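You operate a simulated robot arm through the tools that you are given. There is no shell and no other tool.

The job below is to be done with a simulated robot arm. You get a single attempt, and the scene is never put back.

TASK
Take the long axle on the top of the packing stand and put it away on the top shelf of the parts rack. Then put the white roll on the top of the powder stand. Then take the bracket from the top of the fitting bench and put it on the top of the packing stand. Then put the silver axle on the grey cover on the top of the packing stand. Then take the green wheel from the back of the fitting bench and put it on the top of the gear bench. Then open the cupboard door, put the discs carton on the top of the fitting cart away on the discs shelf of the cupboard, then shut the door. Then fetch the plugs carton from the top of the delivery table and set it on the top of the check bench. Keep to this order. Set down upright: long axle, white roll, bracket, silver axle, discs carton, plugs carton.

Only the result counts: the job must be done as asked and must still hold three seconds after the hand-in. Knocking over, shifting, dropping, spilling or breaking anything else fails it. A push-on lid holds only when it is set on centred and level and pressed home; a screw cap is set on level and turned clockwise until tight.

THE ROBOT
A 6-joint arm with a two-finger gripper on a trunk, on a base that drives. Base frame: it is fixed to the floor where the robot stands at the start and does not move with it; the origin is under the middle of the robot, x ahead of it, y to its left, z up. Lengths are in m, angles in rad, forces in N, time in s.
With the tool pointing down near the work surface it reaches from about 0.36 to 0.86 m from the robot's upright axis, wherever it stands. Its first joint turns from -2.897 to 2.897 rad. Places, roughly: bracket (9x8x9 cm) [-2.6, -1.2, 0.9]; cupboard door [0.6, 9.5, 0.9]; discs carton [2.5, 5.5, 1]; discs shelf of the cupboard [0.4, 9.6, 1.2]; green wheel (7x7x3 cm) [-1.5, -1.7, 0.9]; grey cover (13x10x1 cm) [-3.7, -0.4, 0.8]; long axle (4x4x10 cm) [-3.7, -0.2, 0.8]; plugs carton [0.25, 9.25, 0.75]; silver axle (6x6x11 cm) [-2.5, -1.3, 0.9]; top of the check bench [3.3, 8.1, 0.8]; top of the gear bench [2.3, -1.1, 0.8]; top of the packing stand [-3.5, -0.5, 0.8]; top of the powder stand [-4.4, 0.1, 0.8]; top shelf of the parts rack [-0.4, 8, 1.3]; white roll (5x5x10 cm) [-3.9, -0.4, 0.8]. Payload 2.45 kg.
The tool frame sits at the grasp point between the pads (the TCP): z along the fingers, y along the line on which they close. The tips reach 0.02 m beyond it. The gripper opens to 0.14 m. The gripper's body begins 0.168 m behind the TCP.
Orientation is that of the tool frame in the base frame, as a unit quaternion [x, y, z, w]. With the fingers straight down and closing along the base's y, the tool's x points along the base's -x, its y along +y and its z along -z.

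THE INTERFACE
- The arm moves only by the tool step_arm. Its argument "series" is text: rows parted by semicolons, each of 7 numbers parted by spaces: the shift along the base's x, y, z in units of 100 mm (1.0 is 100 mm), then the turn, a rotation vector about the base's x, y, z in units of 45 degrees (1.0 is 45 degrees), then the closure in counts, from 0 (fully open) to 255 (shut). In form: x y z wx wy wz grip; .... A call has 1 to 20 rows; each row is the pose to reach, as a shift and turn from the pose commanded when the call began. A call with a number of a shift or a turn outside -1 to 1 is refused whole. Each row takes 0.2 s and may step no farther than 0.05 m and 0.15 rad from the row before; otherwise, or with a gripper value out of range, the whole call is refused. A pose out of reach is approached as far as the arm can. The call stops where the force on the tool passes 40 N (or 10 N more than at its start, if that is more) or the arm is blocked; 0.2 s more then pass. The fingers move at their own pace (about 0.045 m/s each) and stop on an object; they squeeze with about 27 N. The grip force told is the motor's: it shows also when the fingers shut on nothing. Time passes only in rows, and 0.2 s behind the last, so rows that repeat a pose let the fingers close. The reply holds the time, the measured pose of the TCP, the force on the tool along the base axes, the opening and the grip force, in the units named above and with some noise, with the torque about the TCP (base axes, N m) and any sound that the robot's microphone picked up.
- Cameras (640 x 400 px; columns grow to the right, rows downward): "scene" is now at [0.0985, 0.1305, 1.8473]; the picture's right is [-0.15, -0.99, 0.00], its down [-0.70, 0.10, -0.71] and it looks along [0.70, -0.10, -0.71] (base axes); focal length 264 px, centre (320, 200). "wrist" rides on the gripper at [0.078, 0.011, -0.209] in the tool frame; the picture's right is [-0.14, 0.99, 0.00], its down [-0.92, -0.13, -0.37] and it looks along [-0.36, -0.05, 0.93] (tool axes); focal length 280 px, centre (320, 200). There is no depth. A picture from a camera that has moved, and an enlarged one, comes with that camera's place and axes in the base frame and with its lens. The place of the scene camera against the robot may be out by one fixed shift of up to 0.012 m in any direction.
- camera(camera): a new picture of that camera. No time passes.
- move_column(by): slides the trunk up (or, below 0, down) by that many m; the arm and the scene camera ride with it, the base frame stays. It gives what a move gives, with no picture.
- drive_base(legs): drives the robot by 1 to 6 legs, each [ahead, left, turn to the left] in m, m and rad, along the robot's own axes; the way and the turn of a leg run together, so that a leg with both is an arc; at most 1.5 m and 3.142 rad a leg. The arm and the cameras ride along, it lands a little off, and it stops where it bumps. It gives what a move gives.
- turn_head(pan, tilt): turns the head with the scene camera to pan (to the left, within 2.496 rad either way) and tilt (down, from -0.506 to 1.204), counted from straight ahead of the robot. It gives what a move gives.
- close_up(camera, box): a new picture of the part [left, top, right, bottom] of that camera's present view, enlarged. No time passes.
- finish_job(): hands the job in; it is judged then, once.

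Places have to be worked out from the pictures, the camera data and where the tool is seen. Open the gripper and draw the arm clear of the work before you hand the job in, unless the task says otherwise.

The tools are called after "Request:" by a JSON object that holds its "name" and its "arguments". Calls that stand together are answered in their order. step_arm: Moves the arm, as the interface text tells. Its arguments: {"type":"object","properties":{"series":{"type":"string"}},"required":["series"]} The other tools are called the same way: move_column (by) slides the trunk up or down; drive_base (legs) drives the base; turn_head (pan, tilt) turns the head that bears the scene camera; camera (camera) takes a picture; close_up (camera, box) takes an enlarged picture of a part of a camera's view; finish_job () hands the job in.

At the start:

```text
t: 0.0
position: [0.4801, 0.1102, 1.0088]
ee_rot: [0.0, 1.0, -0.001, 0.0]
contact_force: [0.5, -0.4, -0.4]
moment: [-0.03, 0.01, 0.03]
gripper_width: 0.1399
gripper_force: 0.1
trunk travel left (down, up): [-0.1, 0.13]
robot x, y, heading: [0.0008, 0.0025, 0.001]
head pan, tilt: [-0.147, 0.787]
```

scene: 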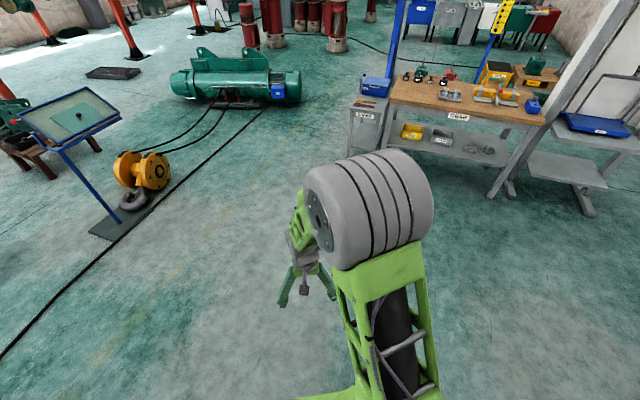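
wrist: 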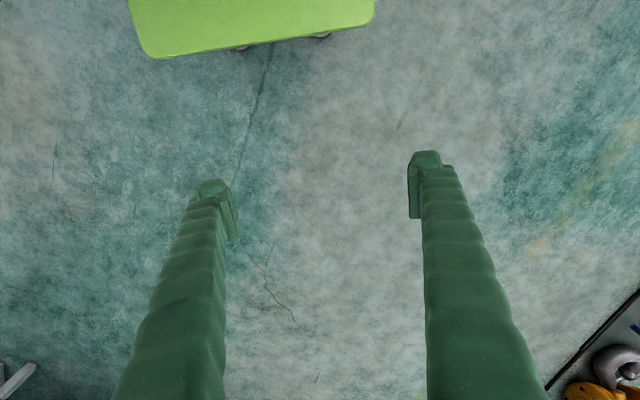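

The start view shows the gear bench ahead to the right. I'll look around with the head before driving, starting toward the back left.

Request:
{"name": "turn_head", "arguments": {"pan": 2.49, "tilt": 0.3}}

Request:
{"name": "camera", "arguments": {"camera": "scene"}}

Request:
{"name": "turn_head", "arguments": {"pan": -2.49, "tilt": 0.3}}

Request:
{"name": "camera", "arguments": {"camera": "scene"}}

Request:
{"name": "turn_head", "arguments": {"pan": 1.3, "tilt": 0.2}}

Request:
{"name": "camera", "arguments": {"camera": "scene"}}

Request:
{"name": "turn_head", "arguments": {"pan": -1.3, "tilt": 0.3}}

Request:
{"name": "camera", "arguments": {"camera": "scene"}}

```text
t: 2.4
position: [0.4801, 0.1115, 1.0081]
ee_rot: [0.0, 1.0, 0.0, 0.0]
contact_force: [-0.7, 0.4, -0.1]
moment: [0.0, 0.01, -0.03]
gripper_width: 0.1402
gripper_force: 0.0
trunk travel left (down, up): [-0.1, 0.13]
robot x, y, heading: [0.0037, -0.002, 0.004]
head pan, tilt: [2.491, 0.3]
```

```text
taken
camera scene: at [-0.0562, 0.1989, 1.8907], right [0.61, 0.8, 0.0], down [0.24, -0.18, -0.96], along [-0.76, 0.58, -0.3], focal length 264 px, centre (320, 200)
```

scene: 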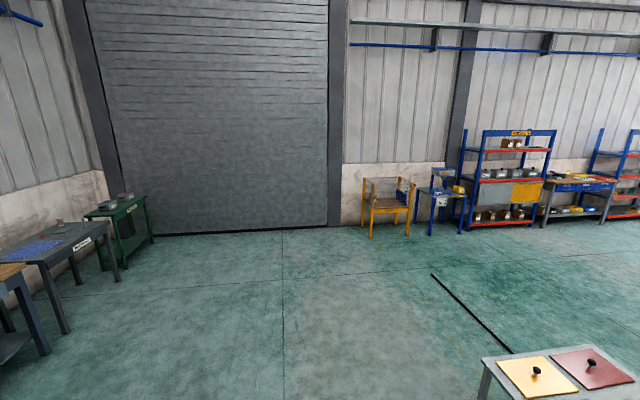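

```text
t: 6.3
position: [0.4803, 0.1113, 1.0088]
ee_rot: [0.0, 1.0, 0.001, 0.0]
contact_force: [0.0, 0.2, -0.3]
moment: [-0.02, 0.0, -0.01]
gripper_width: 0.14
gripper_force: 0.0
trunk travel left (down, up): [-0.1, 0.13]
robot x, y, heading: [0.0018, 0.0025, 0.006]
head pan, tilt: [-2.491, 0.3]
```

```text
taken
camera scene: at [-0.0562, 0.0857, 1.8907], right [-0.61, 0.8, 0.0], down [0.24, 0.18, -0.96], along [-0.76, -0.58, -0.3], focal length 264 px, centre (320, 200)
```

scene: 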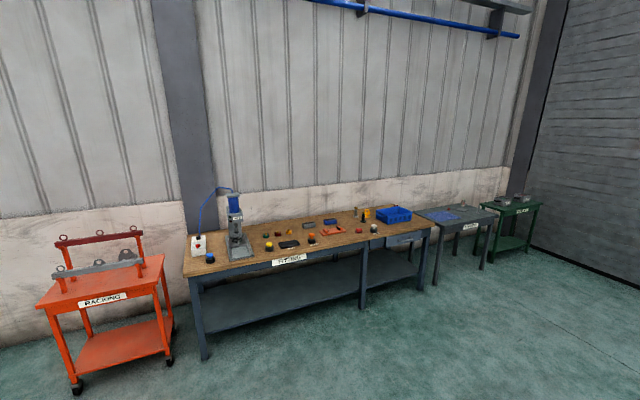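

```text
t: 9.4
position: [0.4798, 0.1118, 1.0086]
ee_rot: [0.0, 1.0, 0.0, -0.001]
contact_force: [0.0, 0.2, 0.1]
moment: [0.02, 0.01, -0.02]
gripper_width: 0.1399
gripper_force: 0.0
trunk travel left (down, up): [-0.1, 0.13]
robot x, y, heading: [0.0012, 0.001, 0.0]
head pan, tilt: [1.3, 0.201]
```

```text
taken
camera scene: at [0.043, 0.2321, 1.9], right [0.96, -0.27, 0.0], down [-0.05, -0.19, -0.98], along [0.26, 0.94, -0.2], focal length 264 px, centre (320, 200)
```

scene: 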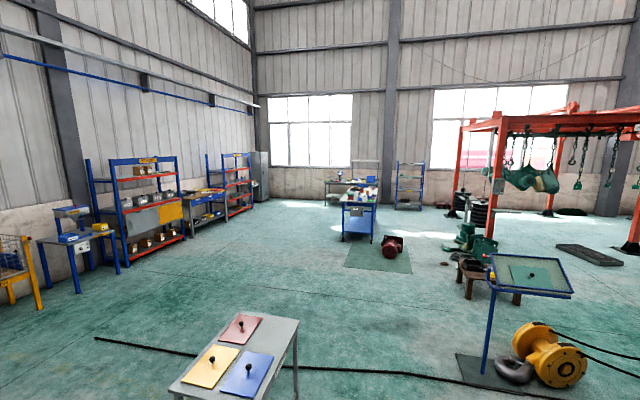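

```text
t: 11.7
position: [0.4803, 0.1103, 1.0094]
ee_rot: [-0.001, 1.0, 0.0, 0.0]
contact_force: [0.5, -0.5, -0.1]
moment: [-0.02, -0.02, 0.01]
gripper_width: 0.14
gripper_force: 0.0
trunk travel left (down, up): [-0.1, 0.13]
robot x, y, heading: [-0.0019, -0.0028, -0.001]
head pan, tilt: [-1.3, 0.3]
```

```text
taken
camera scene: at [0.0431, 0.0523, 1.8907], right [-0.96, -0.27, 0.0], down [-0.08, 0.28, -0.96], along [0.26, -0.92, -0.3], focal length 264 px, centre (320, 200)
```

scene: 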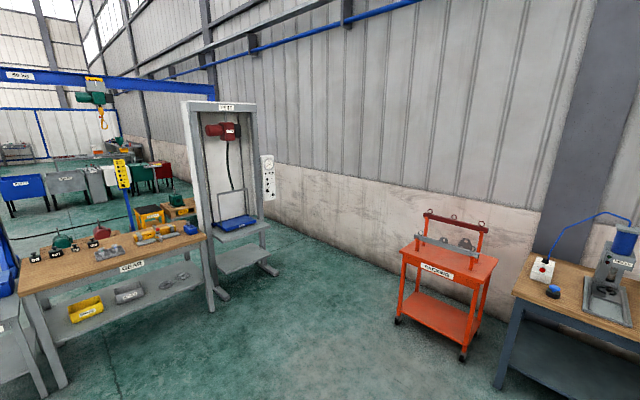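

The fitting bench, packing stand and powder stand run along the far wall, which slants. Its front edge goes roughly from (-0.8,-1.65) to (-2.7,-0.5). I'll drive to about (-2.9,0.7) in front of the packing stand and face the wall.

Request:
{"name": "drive_base", "arguments": {"legs": [[0, 0, 2.91], [1.5, 0, 0], [1.4, 0, 0], [0, 0, 1.26]]}}

Request:
{"name": "turn_head", "arguments": {"pan": 0.0, "tilt": 0.5}}

Request:
{"name": "camera", "arguments": {"camera": "scene"}}

```text
t: 35.7
position: [-2.9623, 0.2754, 1.0088]
ee_rot: [0.873, 0.487, 0.0, 0.0]
contact_force: [-0.6, -0.4, -0.3]
moment: [-0.02, 0.02, 0.05]
gripper_width: 0.1398
gripper_force: 0.1
trunk travel left (down, up): [-0.1, 0.13]
robot x, y, heading: [-2.8078, 0.743, -2.121]
head pan, tilt: [-1.3, 0.3]
```

```text
t: 37.1
position: [-2.9627, 0.275, 1.0076]
ee_rot: [0.873, 0.488, 0.0, 0.0]
contact_force: [-0.3, 0.4, 0.5]
moment: [-0.03, -0.02, 0.01]
gripper_width: 0.14
gripper_force: 0.1
trunk travel left (down, up): [-0.1, 0.13]
robot x, y, heading: [-2.804, 0.7405, -2.119]
head pan, tilt: [0.0, 0.499]
```

```text
taken
camera scene: at [-2.7311, 0.5852, 1.8723], right [-0.85, 0.52, 0.0], down [0.25, 0.41, -0.88], along [-0.46, -0.75, -0.48], focal length 264 px, centre (320, 200)
```

scene: 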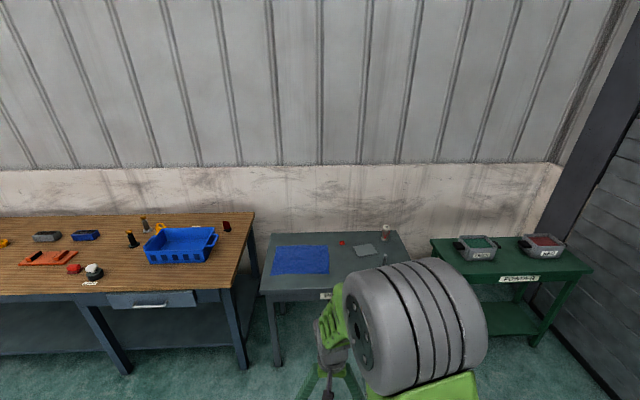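

The packing stand is ahead and slightly right, the blue mat on its left, and the powder stand beyond it. I'll zoom in on it and on the end of the fitting bench.

Request:
{"name": "close_up", "arguments": {"camera": "scene", "box": [250, 210, 410, 310]}}

Request:
{"name": "close_up", "arguments": {"camera": "scene", "box": [0, 200, 256, 360]}}

Request:
{"name": "close_up", "arguments": {"camera": "scene", "box": [420, 210, 600, 320]}}

```text
4.00 times, centred on (330, 260) of scene
camera zoom: at [-2.7311, 0.5852, 1.8723], right [-0.85, 0.52, 0.0], down [0.25, 0.41, -0.88], along [-0.46, -0.75, -0.48], focal length 1055 px, centre (280, -40)
```

zoom: 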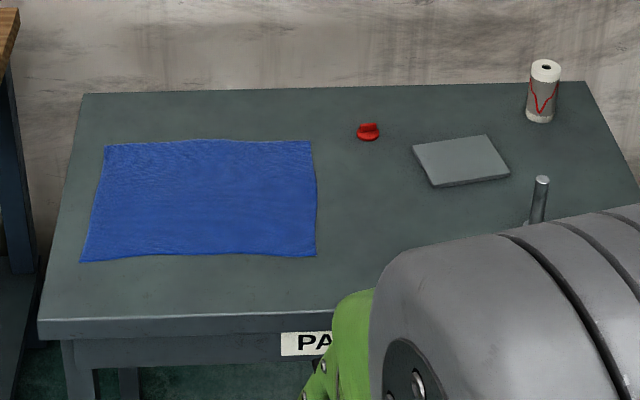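

```text
2.50 times, centred on (128, 280) of scene
camera zoom: at [-2.7311, 0.5852, 1.8723], right [-0.85, 0.52, 0.0], down [0.25, 0.41, -0.88], along [-0.46, -0.75, -0.48], focal length 660 px, centre (800, 0)
```

zoom: 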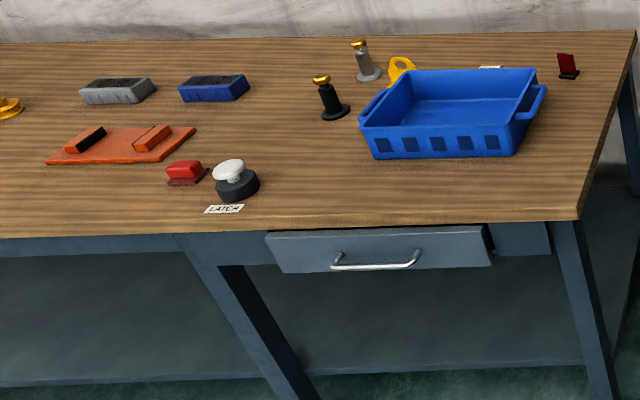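

```text
3.56 times, centred on (510, 265) of scene
camera zoom: at [-2.7311, 0.5852, 1.8723], right [-0.85, 0.52, 0.0], down [0.25, 0.41, -0.88], along [-0.46, -0.75, -0.48], focal length 938 px, centre (-356, -31)
```

zoom: 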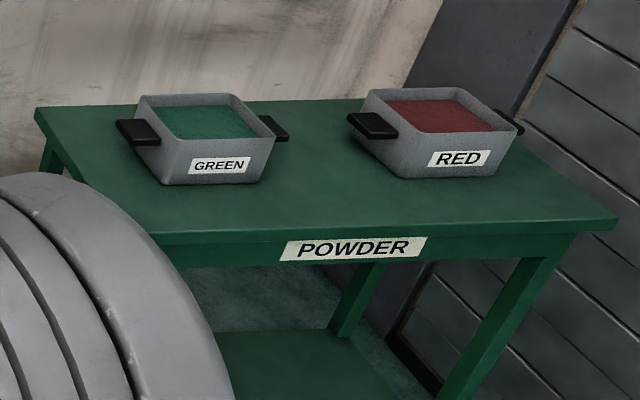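

Long axle is near (-3.66,-0.22), white roll near (-3.86,-0.42), and the stand's front edge is about 1.11 m ahead. I'll look down to learn the size of my own base.

Request:
{"name": "turn_head", "arguments": {"pan": 0.6, "tilt": 1.2}}

Request:
{"name": "camera", "arguments": {"camera": "scene"}}

Request:
{"name": "turn_head", "arguments": {"pan": -0.9, "tilt": 1.2}}

Request:
{"name": "camera", "arguments": {"camera": "scene"}}

```text
t: 38.2
position: [-2.962, 0.2732, 1.0093]
ee_rot: [0.872, 0.489, 0.0, 0.0]
contact_force: [-0.5, -0.5, 0.0]
moment: [0.01, -0.03, -0.02]
gripper_width: 0.1401
gripper_force: 0.0
trunk travel left (down, up): [-0.1, 0.13]
robot x, y, heading: [-2.8073, 0.7436, -2.121]
head pan, tilt: [0.6, 1.201]
```

```text
taken
camera scene: at [-2.6807, 0.6068, 1.8186], right [-1.0, -0.05, 0.0], down [-0.04, 0.93, -0.36], along [0.02, -0.36, -0.93], focal length 264 px, centre (320, 200)
```

scene: 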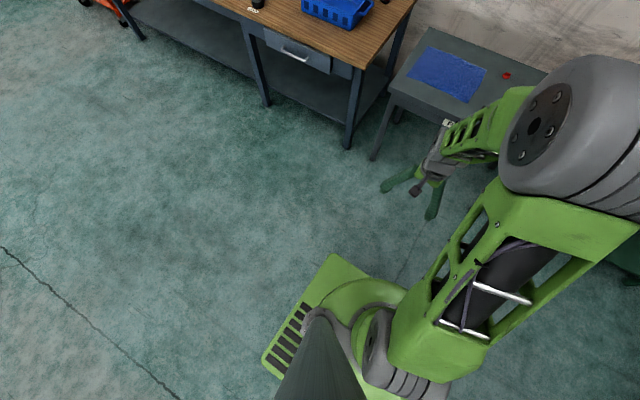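

```text
t: 39.8
position: [-2.9629, 0.2748, 1.009]
ee_rot: [0.873, 0.488, 0.0, 0.0]
contact_force: [0.0, 0.7, 0.6]
moment: [0.01, -0.04, 0.0]
gripper_width: 0.1399
gripper_force: 0.1
trunk travel left (down, up): [-0.1, 0.13]
robot x, y, heading: [-2.8064, 0.7418, -2.121]
head pan, tilt: [-0.901, 1.201]
```

```text
taken
camera scene: at [-2.7389, 0.656, 1.8186], right [-0.12, 0.99, 0.0], down [0.93, 0.11, -0.36], along [-0.36, -0.04, -0.93], focal length 264 px, centre (320, 200)
```

scene: 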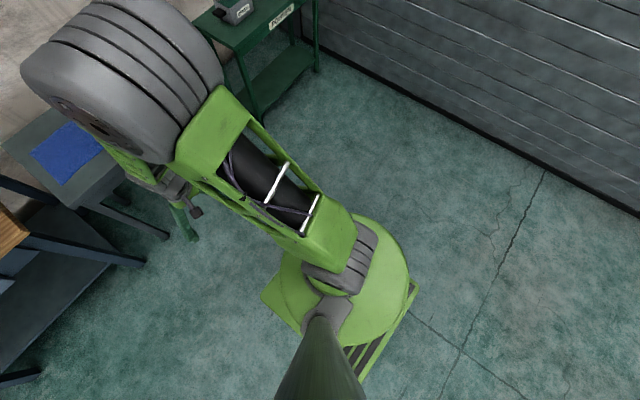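

The base reaches about 0.3 m ahead of its axis and 0.29 m to each side. I'll shift 0.2 m right and move 0.74 m ahead, so the stand's edge is about 0.37 m from the axis and the hand hangs above the stand.

Request:
{"name": "drive_base", "arguments": {"legs": [[0, -0.2, 0], [0.74, 0, 0]]}}

Request:
{"name": "turn_head", "arguments": {"pan": -0.2, "tilt": 0.9}}

Request:
{"name": "camera", "arguments": {"camera": "scene"}}

Request:
{"name": "camera", "arguments": {"camera": "wrist"}}

```text
t: 45.8
position: [-3.5095, -0.2451, 1.0082]
ee_rot: [0.871, 0.491, 0.0, 0.0]
contact_force: [-0.3, 0.5, 0.5]
moment: [0.0, -0.03, 0.04]
gripper_width: 0.1399
gripper_force: 0.0
trunk travel left (down, up): [-0.1, 0.13]
robot x, y, heading: [-3.355, 0.2235, -2.116]
head pan, tilt: [-0.901, 1.201]
```

```text
t: 46.8
position: [-3.5091, -0.2443, 1.0084]
ee_rot: [0.871, 0.491, 0.0, -0.001]
contact_force: [0.7, -0.7, 1.3]
moment: [0.0, -0.02, 0.03]
gripper_width: 0.1401
gripper_force: 0.1
trunk travel left (down, up): [-0.1, 0.13]
robot x, y, heading: [-3.3588, 0.2246, -2.117]
head pan, tilt: [-0.201, 0.901]
```

```text
taken
camera scene: at [-3.2841, 0.0898, 1.8384], right [-0.73, 0.68, 0.0], down [0.53, 0.58, -0.62], along [-0.42, -0.46, -0.78], focal length 264 px, centre (320, 200)
```

scene: 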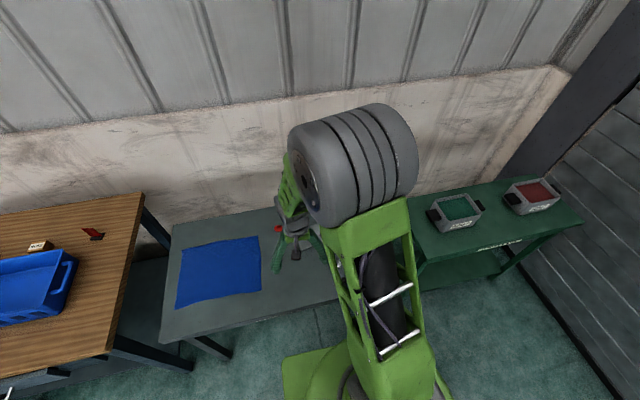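

```text
taken
camera wrist: at [-3.4595, -0.1834, 1.2163], right [0.78, -0.63, 0.0], down [-0.59, -0.72, 0.37], along [-0.23, -0.29, -0.93], focal length 280 px, centre (320, 200)
```

wrist: 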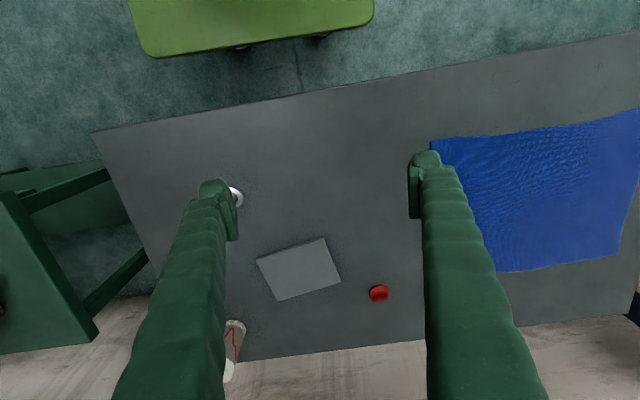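

In the wrist picture the axle is just inside the left finger, near (-3.63,-0.216). I'll move the hand over it, staying high, so it is seen clearly between the fingers.

Request:
{"name": "step_arm", "arguments": {"series": "-0.45 0.12 0 0 0 0 0; -0.9 0.25 0 0 0 0 0; -1 0.28 0 0 0 0 0; -1 0.28 0 0 0 0 0"}}

Request:
{"name": "camera", "arguments": {"camera": "wrist"}}

```text
t: 47.8
position: [-3.6088, -0.2173, 1.0088]
ee_rot: [0.872, 0.49, 0.0, 0.0]
contact_force: [0.2, 0.1, -0.3]
moment: [0.0, -0.02, -0.02]
gripper_width: 0.1399
gripper_force: 0.0
trunk travel left (down, up): [-0.1, 0.13]
robot x, y, heading: [-3.3555, 0.2218, -2.114]
head pan, tilt: [-0.201, 0.901]
```

```text
taken
camera wrist: at [-3.5593, -0.1564, 1.2168], right [0.78, -0.63, 0.0], down [-0.59, -0.72, 0.37], along [-0.23, -0.29, -0.93], focal length 280 px, centre (320, 200)
```

wrist: 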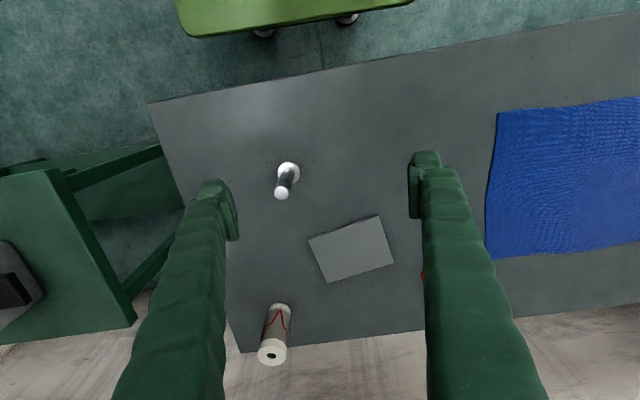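

Using the axle's top and foot together, the stand top is at z≈0.75 and the axle stands at about (-3.686,-0.228) with its top at 0.85. I'll centre above it and check again.

Request:
{"name": "step_arm", "arguments": {"series": "-0.4 -0.05 0 0 0 0 0; -0.77 -0.11 0 0 0 0 0; -0.77 -0.11 -0.45 0 0 0 0; -0.77 -0.11 -0.8 0 0 0 0; -0.77 -0.11 -0.8 0 0 0 0"}}

Request:
{"name": "camera", "arguments": {"camera": "wrist"}}

```text
t: 49.0
position: [-3.6832, -0.2275, 0.928]
ee_rot: [0.871, 0.491, 0.0, 0.0]
contact_force: [0.4, -0.6, -0.4]
moment: [0.02, 0.01, -0.01]
gripper_width: 0.1401
gripper_force: 0.0
trunk travel left (down, up): [-0.1, 0.13]
robot x, y, heading: [-3.3571, 0.2233, -2.115]
head pan, tilt: [-0.201, 0.901]
```

```text
taken
camera wrist: at [-3.6347, -0.1662, 1.1362], right [0.78, -0.63, 0.0], down [-0.59, -0.72, 0.37], along [-0.23, -0.29, -0.93], focal length 280 px, centre (320, 200)
```

wrist: 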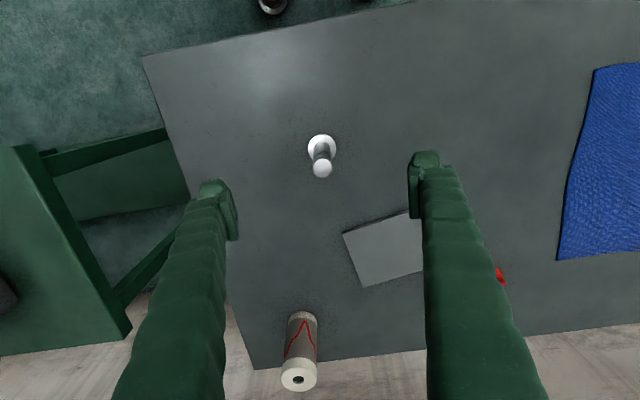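

The axle is centred between the fingers. I'll go down to z≈0.81, below its top and above its foot flange, and close.

Request:
{"name": "step_arm", "arguments": {"series": "0 -0.02 -0.45 0 0 0 0; 0 -0.02 -0.9 0 0 0 0; 0 -0.02 -0.97 0 0 0 0; 0 -0.02 -0.97 0 0 0 0"}}

Request:
{"name": "step_arm", "arguments": {"series": "0 0 -0.2 0 0 0 0; 0 0 -0.2 0 0 0 150; 0 0 -0.2 0 0 0 255; 0 0 -0.2 0 0 0 255; 0 0 -0.2 0 0 0 255; 0 0 -0.2 0 0 0 255; 0 0 -0.2 0 0 0 255; 0 0 -0.2 0 0 0 255; 0 0 -0.2 0 0 0 255; 0 0 -0.2 0 0 0 255"}}

Request:
{"name": "camera", "arguments": {"camera": "wrist"}}

```text
t: 50.0
position: [-3.6844, -0.2288, 0.8307]
ee_rot: [0.871, 0.491, 0.0, 0.0]
contact_force: [-0.3, 0.4, -0.5]
moment: [-0.02, -0.04, 0.02]
gripper_width: 0.1401
gripper_force: 0.0
trunk travel left (down, up): [-0.1, 0.13]
robot x, y, heading: [-3.3548, 0.2218, -2.115]
head pan, tilt: [-0.201, 0.901]
```

```text
t: 52.2
position: [-3.6869, -0.2278, 0.8105]
ee_rot: [0.871, 0.492, 0.0, -0.001]
contact_force: [-0.2, -0.1, 0.2]
moment: [0.01, -0.03, -0.02]
gripper_width: 0.0185
gripper_force: 27.2
trunk travel left (down, up): [-0.1, 0.13]
robot x, y, heading: [-3.353, 0.2236, -2.112]
head pan, tilt: [-0.201, 0.901]
```

```text
taken
camera wrist: at [-3.6366, -0.1678, 1.0183], right [0.78, -0.63, 0.0], down [-0.59, -0.72, 0.37], along [-0.23, -0.29, -0.93], focal length 280 px, centre (320, 200)
```

wrist: 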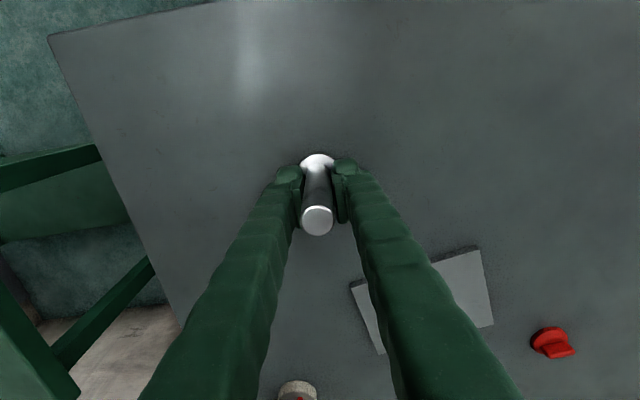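

The axle is gripped, with 18.5 mm between the pads and its foot 0.06 m below the TCP. I'll lift it straight up and draw it in a bit before driving.

Request:
{"name": "step_arm", "arguments": {"series": "0 0 0.3 0 0 0 255; 0 0 0.7 0 0 0 255; 0 0 1 0 0 0 255; 0 0 1 0 0 0 255"}}

Request:
{"name": "step_arm", "arguments": {"series": "0 0 0.45 0 0 0 255; 0.2 0.35 0.9 0 0 0 255; 0.45 0.75 1 0 0 0 255; 0.45 0.75 1 0 0 0 255"}}

Request:
{"name": "drive_base", "arguments": {"legs": [[-0.5, 0, 0], [0, 0, -3.136]]}}

Request:
{"name": "turn_head", "arguments": {"pan": 0, "tilt": 0.35}}

Request:
{"name": "camera", "arguments": {"camera": "scene"}}

```text
t: 53.2
position: [-3.6844, -0.2294, 0.913]
ee_rot: [0.871, 0.491, 0.0, 0.0]
contact_force: [1.0, -0.2, -3.1]
moment: [-0.03, 0.03, 0.04]
gripper_width: 0.0187
gripper_force: 26.8
trunk travel left (down, up): [-0.1, 0.13]
robot x, y, heading: [-3.3562, 0.2219, -2.12]
head pan, tilt: [-0.201, 0.901]
```

```text
refused: row 2 steps farther than a row can; nothing moved
```

```text
t: 63.6
position: [-2.7648, 1.1111, 0.9118]
ee_rot: [-0.489, 0.873, 0.0, 0.001]
contact_force: [-0.3, -0.2, -4.0]
moment: [0.02, -0.01, -0.03]
gripper_width: 0.0182
gripper_force: 27.0
trunk travel left (down, up): [-0.1, 0.13]
robot x, y, heading: [-3.0929, 0.6599, 1.02]
head pan, tilt: [-0.201, 0.901]
```

```text
t: 64.5
position: [-2.7639, 1.1108, 0.9119]
ee_rot: [-0.489, 0.872, 0.0, 0.0]
contact_force: [0.8, -0.2, -2.6]
moment: [0.0, 0.0, 0.01]
gripper_width: 0.0185
gripper_force: 27.0
trunk travel left (down, up): [-0.1, 0.13]
robot x, y, heading: [-3.0904, 0.6572, 1.021]
head pan, tilt: [0.0, 0.351]
```

```text
taken
camera scene: at [-3.1521, 0.8228, 1.8859], right [0.85, -0.52, 0.0], down [-0.18, -0.29, -0.94], along [0.49, 0.8, -0.34], focal length 264 px, centre (320, 200)
```

scene: 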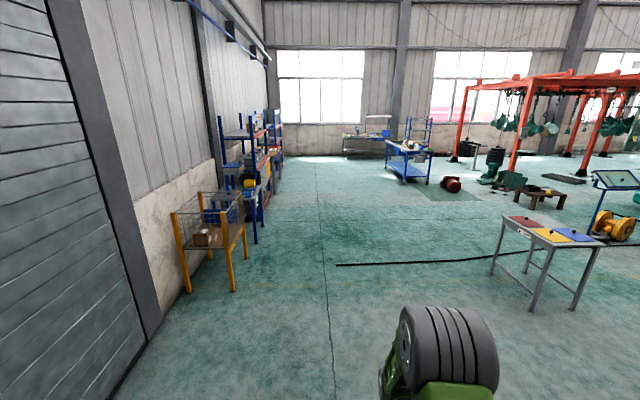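

The way along the wall is clear, with the cable end slightly to the right. I'll raise the arm, then drive along the wall with a bit of left shift.

Request:
{"name": "step_arm", "arguments": {"series": "0 0 0.45 0 0 0 255; 0 0 0.9 0 0 0 255; 0 0 1 0 0 0 255; -0.2 -0.35 1 0 0 0 255; -0.4 -0.7 1 0 0 0 255; -0.4 -0.7 1 0 0 0 255"}}

Request:
{"name": "drive_base", "arguments": {"legs": [[1.3, 0.19, 0], [1.3, 0.19, 0], [1.5, 0, 0], [1.5, 0, 0]]}}

Request:
{"name": "turn_head", "arguments": {"pan": 0.5, "tilt": 0.3}}

Request:
{"name": "camera", "arguments": {"camera": "scene"}}

```text
t: 66.0
position: [-2.8035, 1.0423, 1.013]
ee_rot: [-0.489, 0.872, -0.001, 0.001]
contact_force: [0.3, 0.6, -2.1]
moment: [0.04, -0.01, -0.02]
gripper_width: 0.0186
gripper_force: 26.6
trunk travel left (down, up): [-0.1, 0.13]
robot x, y, heading: [-3.0912, 0.6585, 1.019]
head pan, tilt: [0.0, 0.351]
```

```text
t: 92.7
position: [-0.2331, 6.0176, 1.0129]
ee_rot: [-0.496, 0.868, 0.0, 0.0]
contact_force: [-0.6, 0.6, -3.4]
moment: [-0.01, -0.02, -0.03]
gripper_width: 0.0183
gripper_force: 27.4
trunk travel left (down, up): [-0.1, 0.13]
robot x, y, heading: [-0.5205, 5.6299, 1.041]
head pan, tilt: [0.0, 0.351]
```

```text
t: 93.7
position: [-0.2335, 6.0177, 1.0121]
ee_rot: [-0.496, 0.868, 0.0, 0.0]
contact_force: [0.7, 0.1, -4.0]
moment: [0.01, 0.01, -0.03]
gripper_width: 0.0184
gripper_force: 26.6
trunk travel left (down, up): [-0.1, 0.13]
robot x, y, heading: [-0.521, 5.6289, 1.036]
head pan, tilt: [0.499, 0.3]
```

```text
taken
camera scene: at [-0.6226, 5.8058, 1.8906], right [1.0, -0.03, 0.0], down [-0.01, -0.3, -0.96], along [0.03, 0.95, -0.3], focal length 264 px, centre (320, 200)
```

scene: 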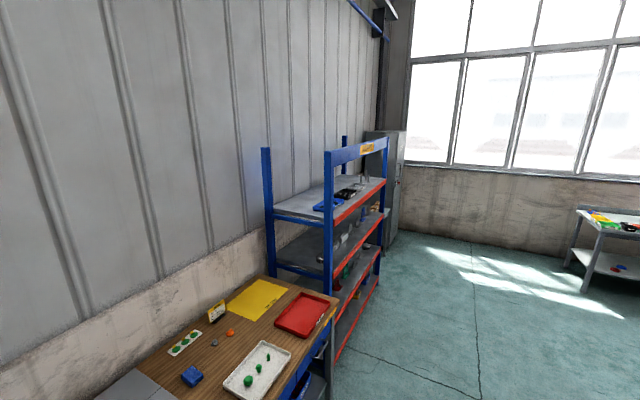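

The parts rack has its front from about (-0.41,7.45) to (0.18,8.53), with a crossbeam above the top shelf. I'll drive up in front of it and turn to face it.

Request:
{"name": "drive_base", "arguments": {"legs": [[1.1, 0, 0], [1.1, 0, 0], [0, 0, 1.571]]}}

Request:
{"name": "turn_head", "arguments": {"pan": 0.0, "tilt": 0.4}}

Request:
{"name": "camera", "arguments": {"camera": "scene"}}

```text
t: 108.2
position: [0.1761, 7.7978, 1.0124]
ee_rot: [0.965, -0.262, 0.0, 0.0]
contact_force: [-0.1, -0.3, -3.7]
moment: [0.02, 0.02, 0.0]
gripper_width: 0.0182
gripper_force: 26.7
trunk travel left (down, up): [-0.1, 0.13]
robot x, y, heading: [0.5684, 7.5163, 2.611]
head pan, tilt: [0.499, 0.3]
```

```text
t: 109.1
position: [0.1758, 7.7987, 1.0129]
ee_rot: [0.965, -0.261, 0.0, 0.0]
contact_force: [0.3, 0.3, -2.5]
moment: [0.03, 0.0, -0.01]
gripper_width: 0.0182
gripper_force: 26.7
trunk travel left (down, up): [-0.1, 0.13]
robot x, y, heading: [0.5645, 7.5144, 2.612]
head pan, tilt: [0.0, 0.4]
```

```text
taken
camera scene: at [0.4127, 7.4487, 1.8814], right [0.5, 0.86, 0.0], down [0.34, -0.2, -0.92], along [-0.8, 0.46, -0.39], focal length 264 px, centre (320, 200)
```

scene: 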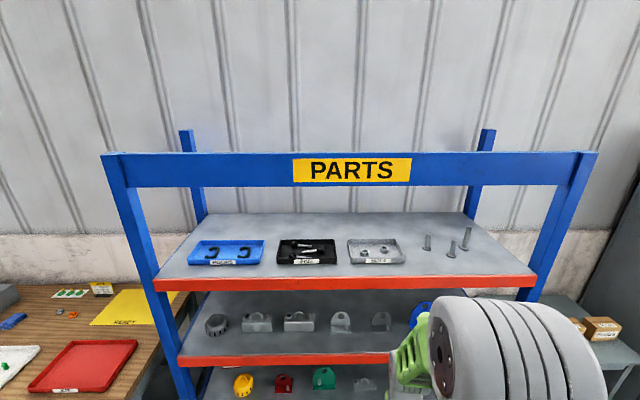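

The top shelf lies about 0.8 m ahead with a crossbeam 0.33 m above its front edge. That means I'll have to reach in with a tilted tool, so the axle must be regrasped tilted, and I need a free spot to set it down. I'll look left and right for one.

Request:
{"name": "turn_head", "arguments": {"pan": -0.8, "tilt": 0.5}}

Request:
{"name": "camera", "arguments": {"camera": "scene"}}

Request:
{"name": "turn_head", "arguments": {"pan": 0.7, "tilt": 0.6}}

Request:
{"name": "camera", "arguments": {"camera": "scene"}}

```text
t: 110.3
position: [0.1756, 7.7977, 1.0116]
ee_rot: [0.965, -0.26, 0.0, 0.0]
contact_force: [0.2, -1.2, -3.3]
moment: [0.0, 0.01, -0.02]
gripper_width: 0.0182
gripper_force: 26.8
trunk travel left (down, up): [-0.1, 0.13]
robot x, y, heading: [0.5663, 7.5133, 2.614]
head pan, tilt: [-0.799, 0.499]
```

```text
taken
camera scene: at [0.4708, 7.4903, 1.8723], right [0.97, 0.24, 0.0], down [0.12, -0.46, -0.88], along [-0.21, 0.85, -0.48], focal length 264 px, centre (320, 200)
```

scene: 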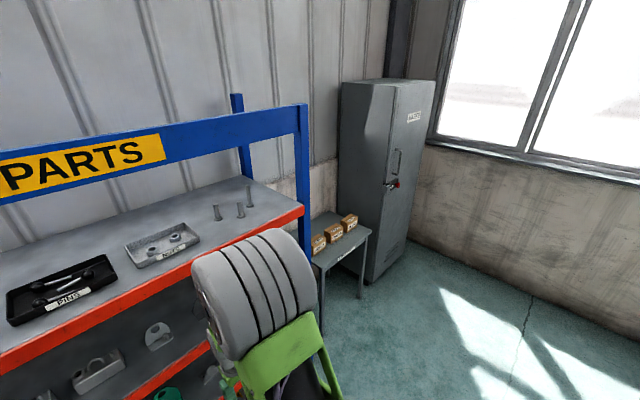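

```text
t: 111.9
position: [0.1755, 7.7985, 1.0117]
ee_rot: [0.965, -0.262, 0.0, 0.0]
contact_force: [-0.4, 0.3, -2.7]
moment: [0.01, 0.04, -0.01]
gripper_width: 0.0179
gripper_force: 26.7
trunk travel left (down, up): [-0.1, 0.13]
robot x, y, heading: [0.5632, 7.5142, 2.613]
head pan, tilt: [0.7, 0.6]
```

```text
taken
camera scene: at [0.4056, 7.387, 1.8632], right [-0.17, 0.99, 0.0], down [0.56, 0.1, -0.83], along [-0.81, -0.14, -0.56], focal length 264 px, centre (320, 200)
```

scene: 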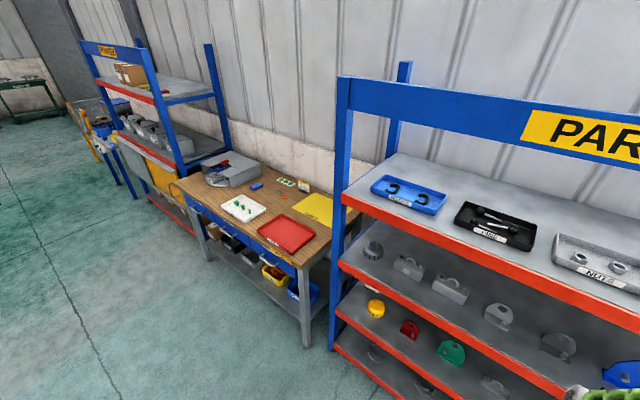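

There are two candidates: the delivery table by the cupboard, or the kit bench on the left. I'll zoom in on each.

Request:
{"name": "close_up", "arguments": {"camera": "scene", "box": [160, 130, 360, 270]}}

Request:
{"name": "turn_head", "arguments": {"pan": -0.8, "tilt": 0.5}}

Request:
{"name": "close_up", "arguments": {"camera": "scene", "box": [270, 180, 430, 300]}}

```text
2.86 times, centred on (260, 200) of scene
camera zoom: at [0.4056, 7.387, 1.8632], right [-0.17, 0.99, 0.0], down [0.56, 0.1, -0.83], along [-0.81, -0.14, -0.56], focal length 754 px, centre (491, 200)
```

zoom: 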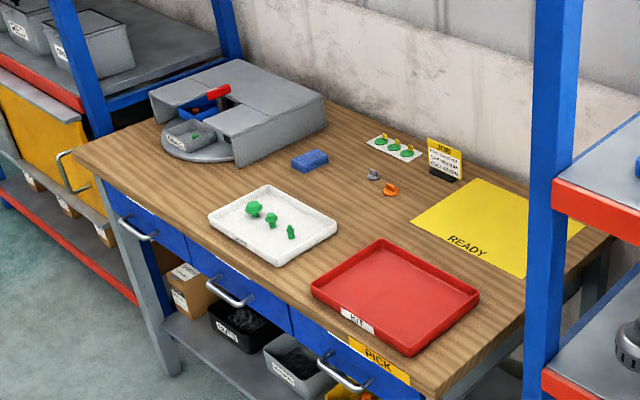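

```text
t: 113.5
position: [0.1752, 7.7987, 1.0126]
ee_rot: [0.965, -0.262, 0.001, 0.0]
contact_force: [-0.6, -0.2, -4.1]
moment: [-0.01, 0.0, -0.01]
gripper_width: 0.0183
gripper_force: 26.6
trunk travel left (down, up): [-0.1, 0.13]
robot x, y, heading: [0.5647, 7.5153, 2.611]
head pan, tilt: [-0.799, 0.499]
```

```text
3.33 times, centred on (350, 240) of scene
camera zoom: at [0.4708, 7.4903, 1.8723], right [0.97, 0.24, 0.0], down [0.12, -0.46, -0.88], along [-0.21, 0.85, -0.48], focal length 879 px, centre (220, 67)
```

zoom: 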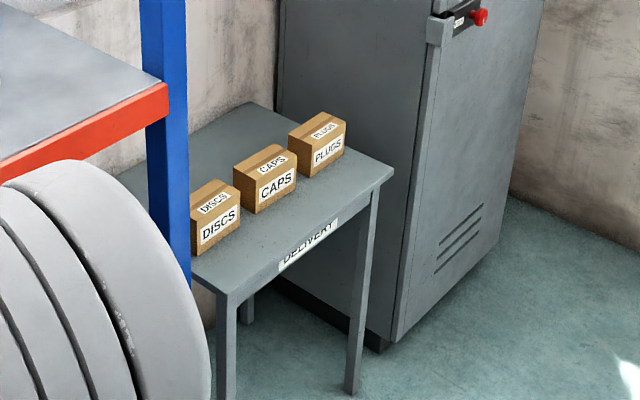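

The delivery table has a free strip about 11 cm wide in front of the cartons, so I'll use that to regrasp the axle. I'll strafe right 1.2 m, then move ahead 0.37 m.

Request:
{"name": "drive_base", "arguments": {"legs": [[0, -1.2, 0], [0.36, 0, 0]]}}

Request:
{"name": "camera", "arguments": {"camera": "wrist"}}

Request:
{"name": "turn_head", "arguments": {"pan": 0.0, "tilt": 0.7}}

Request:
{"name": "camera", "arguments": {"camera": "scene"}}

```text
t: 126.0
position: [0.4688, 9.0037, 1.0126]
ee_rot: [0.965, -0.264, 0.001, 0.0]
contact_force: [-0.8, -0.7, -3.3]
moment: [-0.01, -0.04, -0.01]
gripper_width: 0.0182
gripper_force: 27.1
trunk travel left (down, up): [-0.1, 0.13]
robot x, y, heading: [0.8551, 8.7149, 2.601]
head pan, tilt: [-0.799, 0.499]
```

```text
taken
camera wrist: at [0.5291, 8.9539, 1.2197], right [-0.62, -0.78, 0.0], down [-0.73, 0.58, 0.37], along [-0.29, 0.23, -0.93], focal length 280 px, centre (320, 200)
```

wrist: 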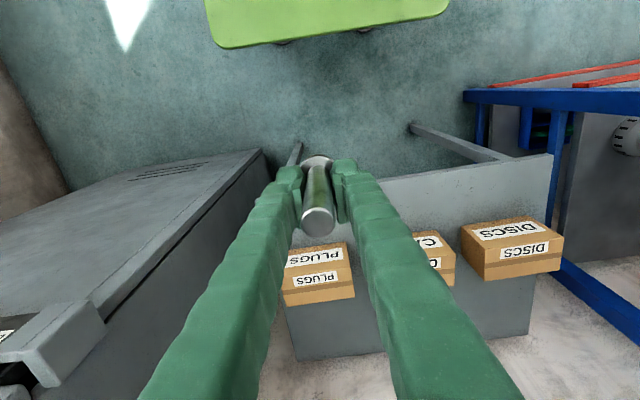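

```text
t: 127.1
position: [0.4677, 9.0032, 1.0108]
ee_rot: [0.965, -0.263, 0.0, 0.001]
contact_force: [0.4, 0.3, -2.6]
moment: [0.03, 0.03, 0.04]
gripper_width: 0.0183
gripper_force: 27.4
trunk travel left (down, up): [-0.1, 0.13]
robot x, y, heading: [0.8537, 8.7152, 2.605]
head pan, tilt: [0.0, 0.7]
```

```text
taken
camera scene: at [0.7093, 8.6476, 1.8546], right [0.51, 0.86, 0.0], down [0.55, -0.33, -0.77], along [-0.66, 0.39, -0.64], focal length 264 px, centre (320, 200)
```

scene: 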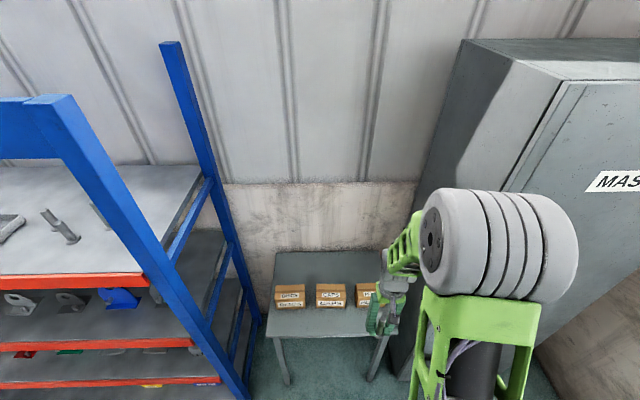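

The table top works out to z≈0.72, and there is a free spot near (0.309,9.012) in front of the gap between the PLUGS and CAPS cartons. I'll move above it and look before going down.

Request:
{"name": "step_arm", "arguments": {"series": "-0.4 0.02 0 0 0 0 255; -0.8 0.05 0 0 0 0 255; -1 0.06 -0.3 0 0 0 255; -1 0.06 -0.3 0 0 0 255"}}

Request:
{"name": "step_arm", "arguments": {"series": "-0.3 0.01 0 0 0 0 255; -0.59 0.03 -0.3 0 0 0 255; -0.59 0.03 -0.7 0 0 0 255; -0.59 0.03 -0.9 0 0 0 255; -0.59 0.03 -0.9 0 0 0 255"}}

Request:
{"name": "camera", "arguments": {"camera": "wrist"}}

Request:
{"name": "camera", "arguments": {"camera": "scene"}}

```text
t: 128.1
position: [0.3697, 9.0071, 0.9843]
ee_rot: [0.965, -0.264, 0.0, 0.0]
contact_force: [0.4, -0.6, -2.8]
moment: [0.03, 0.0, 0.03]
gripper_width: 0.0186
gripper_force: 27.2
trunk travel left (down, up): [-0.1, 0.13]
robot x, y, heading: [0.8545, 8.7173, 2.608]
head pan, tilt: [0.0, 0.7]
```

```text
t: 129.3
position: [0.3083, 9.0119, 0.8929]
ee_rot: [0.965, -0.264, 0.001, 0.0]
contact_force: [0.7, 0.5, -2.8]
moment: [-0.02, 0.02, 0.02]
gripper_width: 0.0183
gripper_force: 26.9
trunk travel left (down, up): [-0.1, 0.13]
robot x, y, heading: [0.8517, 8.7156, 2.606]
head pan, tilt: [0.0, 0.7]
```

```text
taken
camera wrist: at [0.3705, 8.9625, 1.0997], right [-0.62, -0.78, 0.0], down [-0.73, 0.58, 0.37], along [-0.29, 0.23, -0.93], focal length 280 px, centre (320, 200)
```

wrist: 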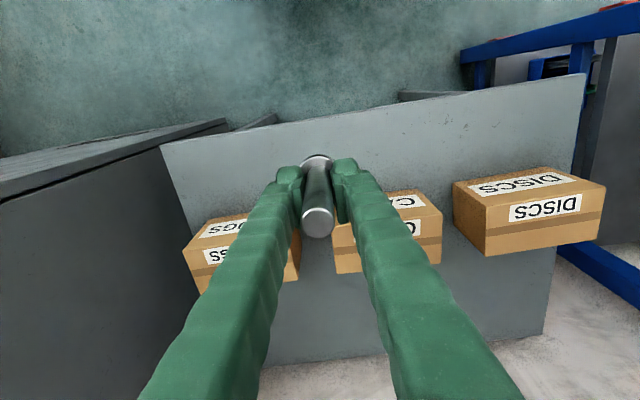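

```text
taken
camera scene: at [0.7093, 8.6475, 1.8546], right [0.51, 0.86, 0.0], down [0.55, -0.33, -0.76], along [-0.66, 0.39, -0.64], focal length 264 px, centre (320, 200)
```

scene: 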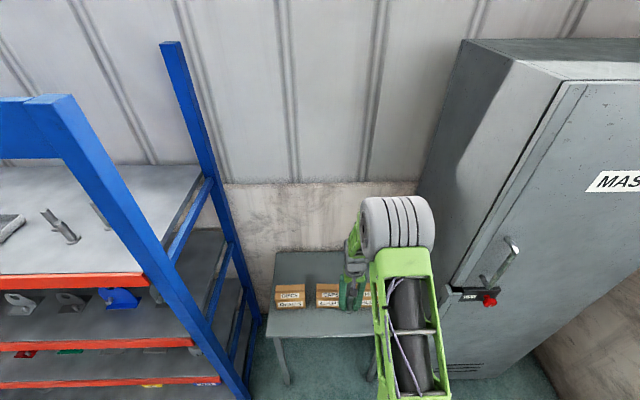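

The drop point is about 4 cm in from the table's edge. I'll move it 1.5 cm further in and go down in stages, watching the force.

Request:
{"name": "step_arm", "arguments": {"series": "-0.13 0.08 -0.2 0 0 0 255; -0.13 0.08 -0.6 0 0 0 255; -0.13 0.08 -0.98 0 0 0 255; -0.13 0.08 -0.98 0 0 0 255"}}

Request:
{"name": "step_arm", "arguments": {"series": "0 0 -0.03 0 0 0 255; 0 0 -0.06 0 0 0 255; 0 0 -0.09 0 0 0 255; 0 0 -0.09 0 0 0 255"}}

Request:
{"name": "camera", "arguments": {"camera": "wrist"}}

```text
t: 130.3
position: [0.2969, 9.0191, 0.7933]
ee_rot: [0.964, -0.265, 0.0, 0.001]
contact_force: [0.0, -0.1, -3.5]
moment: [0.01, 0.02, 0.0]
gripper_width: 0.0181
gripper_force: 27.0
trunk travel left (down, up): [-0.1, 0.13]
robot x, y, heading: [0.858, 8.718, 2.607]
head pan, tilt: [0.0, 0.7]
```

```text
t: 131.3
position: [0.2959, 9.0189, 0.7857]
ee_rot: [0.965, -0.264, -0.001, 0.0]
contact_force: [-0.2, 0.4, -2.4]
moment: [-0.01, -0.01, 0.02]
gripper_width: 0.0182
gripper_force: 27.2
trunk travel left (down, up): [-0.1, 0.13]
robot x, y, heading: [0.8547, 8.715, 2.609]
head pan, tilt: [0.0, 0.7]
```

```text
taken
camera wrist: at [0.3582, 8.9698, 0.9926], right [-0.62, -0.78, 0.0], down [-0.73, 0.58, 0.37], along [-0.29, 0.23, -0.93], focal length 280 px, centre (320, 200)
```

wrist: 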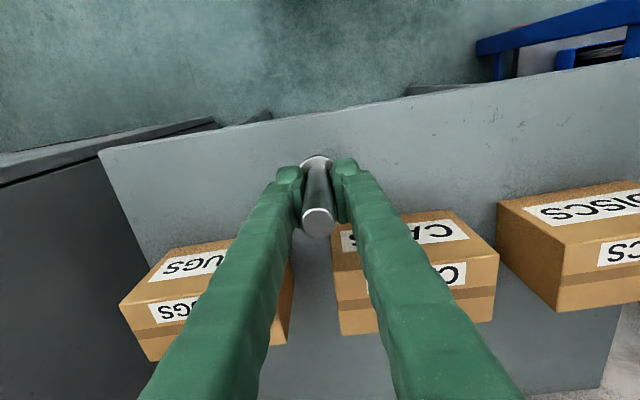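

No contact yet at TCP 0.786. I'll keep lowering in small steps.

Request:
{"name": "step_arm", "arguments": {"series": "0 0 -0.02 0 0 0 255; 0 0 -0.04 0 0 0 255; 0 0 -0.06 0 0 0 255; 0 0 -0.06 0 0 0 255"}}

```text
t: 132.3
position: [0.2955, 9.0197, 0.7801]
ee_rot: [0.965, -0.263, 0.0, 0.001]
contact_force: [0.1, -1.0, -2.1]
moment: [0.03, 0.04, -0.02]
gripper_width: 0.0183
gripper_force: 27.4
trunk travel left (down, up): [-0.1, 0.13]
robot x, y, heading: [0.8529, 8.7171, 2.603]
head pan, tilt: [0.0, 0.7]
```

Still hanging free; the force reads the axle's weight. I'll keep lowering.

Request:
{"name": "step_arm", "arguments": {"series": "0 0 -0.02 0 0 0 255; 0 0 -0.04 0 0 0 255; 0 0 -0.06 0 0 0 255; 0 0 -0.06 0 0 0 255"}}

```text
t: 133.3
position: [0.2966, 9.0192, 0.7732]
ee_rot: [0.965, -0.264, 0.0, 0.0]
contact_force: [0.4, 0.4, -3.2]
moment: [0.0, 0.0, 0.01]
gripper_width: 0.0183
gripper_force: 26.6
trunk travel left (down, up): [-0.1, 0.13]
robot x, y, heading: [0.852, 8.7184, 2.607]
head pan, tilt: [0.0, 0.7]
```

Still free at 0.773. I'll continue.

Request:
{"name": "step_arm", "arguments": {"series": "0 0 -0.02 0 0 0 255; 0 0 -0.04 0 0 0 255; 0 0 -0.06 0 0 0 255; 0 0 -0.08 0 0 0 255; 0 0 -0.08 0 0 0 255"}}

```text
t: 134.5
position: [0.2963, 9.0194, 0.7666]
ee_rot: [0.965, -0.264, 0.0, 0.0]
contact_force: [0.5, 0.7, -2.4]
moment: [0.06, 0.01, -0.01]
gripper_width: 0.0186
gripper_force: 26.7
trunk travel left (down, up): [-0.1, 0.13]
robot x, y, heading: [0.857, 8.7158, 2.607]
head pan, tilt: [0.0, 0.7]
```

Recalculating from the two wrist views puts the table between z=0.70 and 0.72. I'll lower further.

Request:
{"name": "step_arm", "arguments": {"series": "0 0 -0.02 0 0 0 255; 0 0 -0.04 0 0 0 255; 0 0 -0.06 0 0 0 255; 0 0 -0.06 0 0 0 255"}}

Request:
{"name": "camera", "arguments": {"camera": "wrist"}}

```text
t: 135.5
position: [0.2968, 9.0194, 0.7596]
ee_rot: [0.965, -0.264, 0.0, 0.0]
contact_force: [0.0, 0.0, -2.3]
moment: [0.02, 0.02, 0.0]
gripper_width: 0.0184
gripper_force: 26.7
trunk travel left (down, up): [-0.1, 0.13]
robot x, y, heading: [0.8544, 8.7175, 2.605]
head pan, tilt: [0.0, 0.7]
```

```text
taken
camera wrist: at [0.3579, 8.9704, 0.9673], right [-0.62, -0.78, 0.0], down [-0.73, 0.58, 0.37], along [-0.29, 0.23, -0.93], focal length 280 px, centre (320, 200)
```

wrist: 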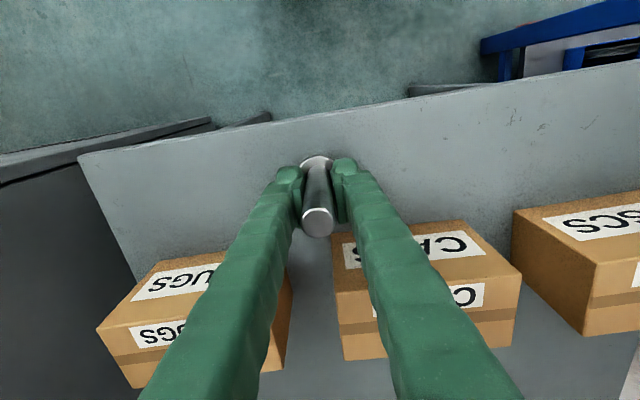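

Not in contact yet; I'll go on down slowly.

Request:
{"name": "step_arm", "arguments": {"series": "0 0 -0.02 0 0 0 255; 0 0 -0.04 0 0 0 255; 0 0 -0.06 0 0 0 255; 0 0 -0.08 0 0 0 255; 0 0 -0.1 0 0 0 255; 0 0 -0.1 0 0 0 255"}}

```text
t: 136.9
position: [0.2951, 9.02, 0.7522]
ee_rot: [0.965, -0.264, -0.001, -0.001]
contact_force: [3.5, 0.5, 21.8]
moment: [-0.08, -0.19, 0.04]
gripper_width: 0.0185
gripper_force: 26.7
trunk travel left (down, up): [-0.1, 0.13]
robot x, y, heading: [0.8562, 8.7183, 2.604]
head pan, tilt: [0.0, 0.7]
```

Contact at TCP 0.752 with 22 N. I'll ease up slightly, open partway and rise.

Request:
{"name": "step_arm", "arguments": {"series": "0 0 0.02 0 0 0 255; 0 0 0.02 0 0 0 255; 0 0 0.02 0 0 0 200; 0 0 0.02 0 0 0 145; 0 0 0.02 0 0 0 145; 0 0 0.02 0 0 0 145; 0 0 0.02 0 0 0 145; 0 0 0.4 0 0 0 145; 0 0 0.8 0 0 0 145; 0 0 1 0 0 0 145; 0 0 1 0 0 0 145"}}

Request:
{"name": "camera", "arguments": {"camera": "wrist"}}

```text
t: 139.3
position: [0.296, 9.0199, 0.8491]
ee_rot: [0.964, -0.264, 0.0, 0.0]
contact_force: [0.1, 0.5, 0.3]
moment: [0.0, 0.01, 0.0]
gripper_width: 0.0602
gripper_force: 0.1
trunk travel left (down, up): [-0.1, 0.13]
robot x, y, heading: [0.8527, 8.7164, 2.607]
head pan, tilt: [0.0, 0.7]
```

```text
taken
camera wrist: at [0.3577, 8.9707, 1.0566], right [-0.62, -0.78, 0.0], down [-0.73, 0.58, 0.37], along [-0.29, 0.23, -0.93], focal length 280 px, centre (320, 200)
```

wrist: 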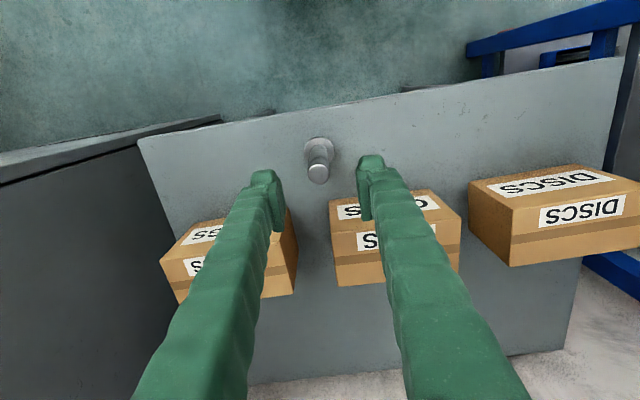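

The axle stands upright on its own. Next I'll tilt the tool 45° forward about the right-hand axis while backing off 0.1 m.

Request:
{"name": "step_arm", "arguments": {"series": "0.14 -0.085 0.1 0.085 0.1435 0 145; 0.29 -0.17 0.1 0.17 0.287 0 145; 0.43 -0.255 0.1 0.2545 0.4305 0 145; 0.57 -0.34 0.1 0.339 0.574 0 145; 0.72 -0.425 0.1 0.424 0.7175 0 145; 0.86 -0.51 0.1 0.509 0.861 0 145; 0.86 -0.51 0.1 0.509 0.861 0 145"}}

Request:
{"name": "camera", "arguments": {"camera": "wrist"}}

Request:
{"name": "camera", "arguments": {"camera": "scene"}}

```text
t: 140.9
position: [0.3824, 8.9695, 0.8609]
ee_rot: [0.891, -0.244, -0.369, -0.1]
contact_force: [-0.7, 0.2, -0.5]
moment: [-0.03, 0.0, 0.02]
gripper_width: 0.0604
gripper_force: 0.1
trunk travel left (down, up): [-0.1, 0.13]
robot x, y, heading: [0.8518, 8.7205, 2.603]
head pan, tilt: [0.0, 0.7]
```

```text
taken
camera wrist: at [0.5512, 8.8557, 0.9512], right [-0.59, -0.8, 0.1], down [-0.27, 0.31, 0.91], along [-0.76, 0.51, -0.4], focal length 280 px, centre (320, 200)
```

wrist: 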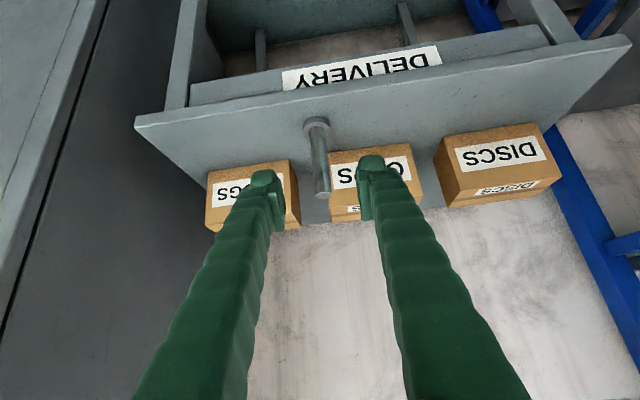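

```text
taken
camera scene: at [0.7094, 8.6474, 1.8546], right [0.51, 0.86, 0.0], down [0.55, -0.33, -0.76], along [-0.66, 0.39, -0.64], focal length 264 px, centre (320, 200)
```

scene: 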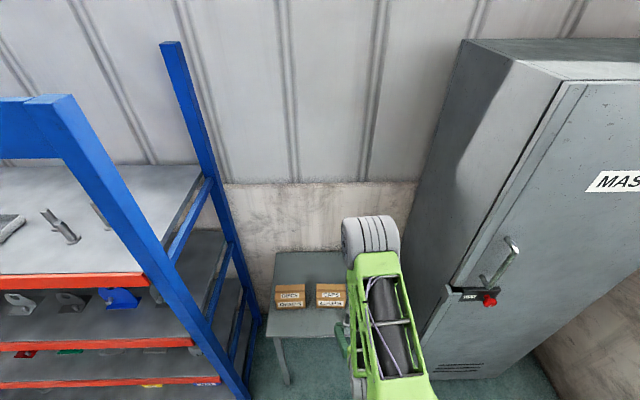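

The axle is lined up between the tilted fingers. I'll lower to z≈0.752 and slide forward to straddle it.

Request:
{"name": "step_arm", "arguments": {"series": "0 0 -0.4 0 0 0 145; 0 0 -0.8 0 0 0 145; 0 0 -1 0 0 0 145; 0 0 -1 0 0 0 145"}}

Request:
{"name": "camera", "arguments": {"camera": "wrist"}}

```text
t: 141.9
position: [0.3809, 8.9706, 0.7587]
ee_rot: [0.891, -0.244, -0.37, -0.101]
contact_force: [-0.7, -0.6, 0.0]
moment: [0.02, -0.01, -0.04]
gripper_width: 0.0604
gripper_force: 0.1
trunk travel left (down, up): [-0.1, 0.13]
robot x, y, heading: [0.8546, 8.712, 2.607]
head pan, tilt: [0.0, 0.7]
```

```text
taken
camera wrist: at [0.5513, 8.8573, 0.8499], right [-0.59, -0.8, 0.1], down [-0.27, 0.31, 0.91], along [-0.76, 0.51, -0.4], focal length 280 px, centre (320, 200)
```

wrist: 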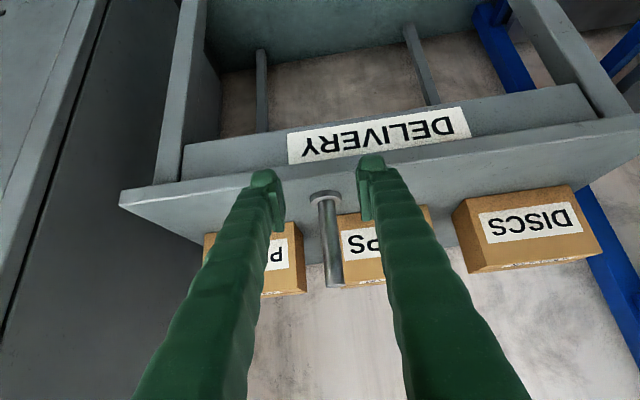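

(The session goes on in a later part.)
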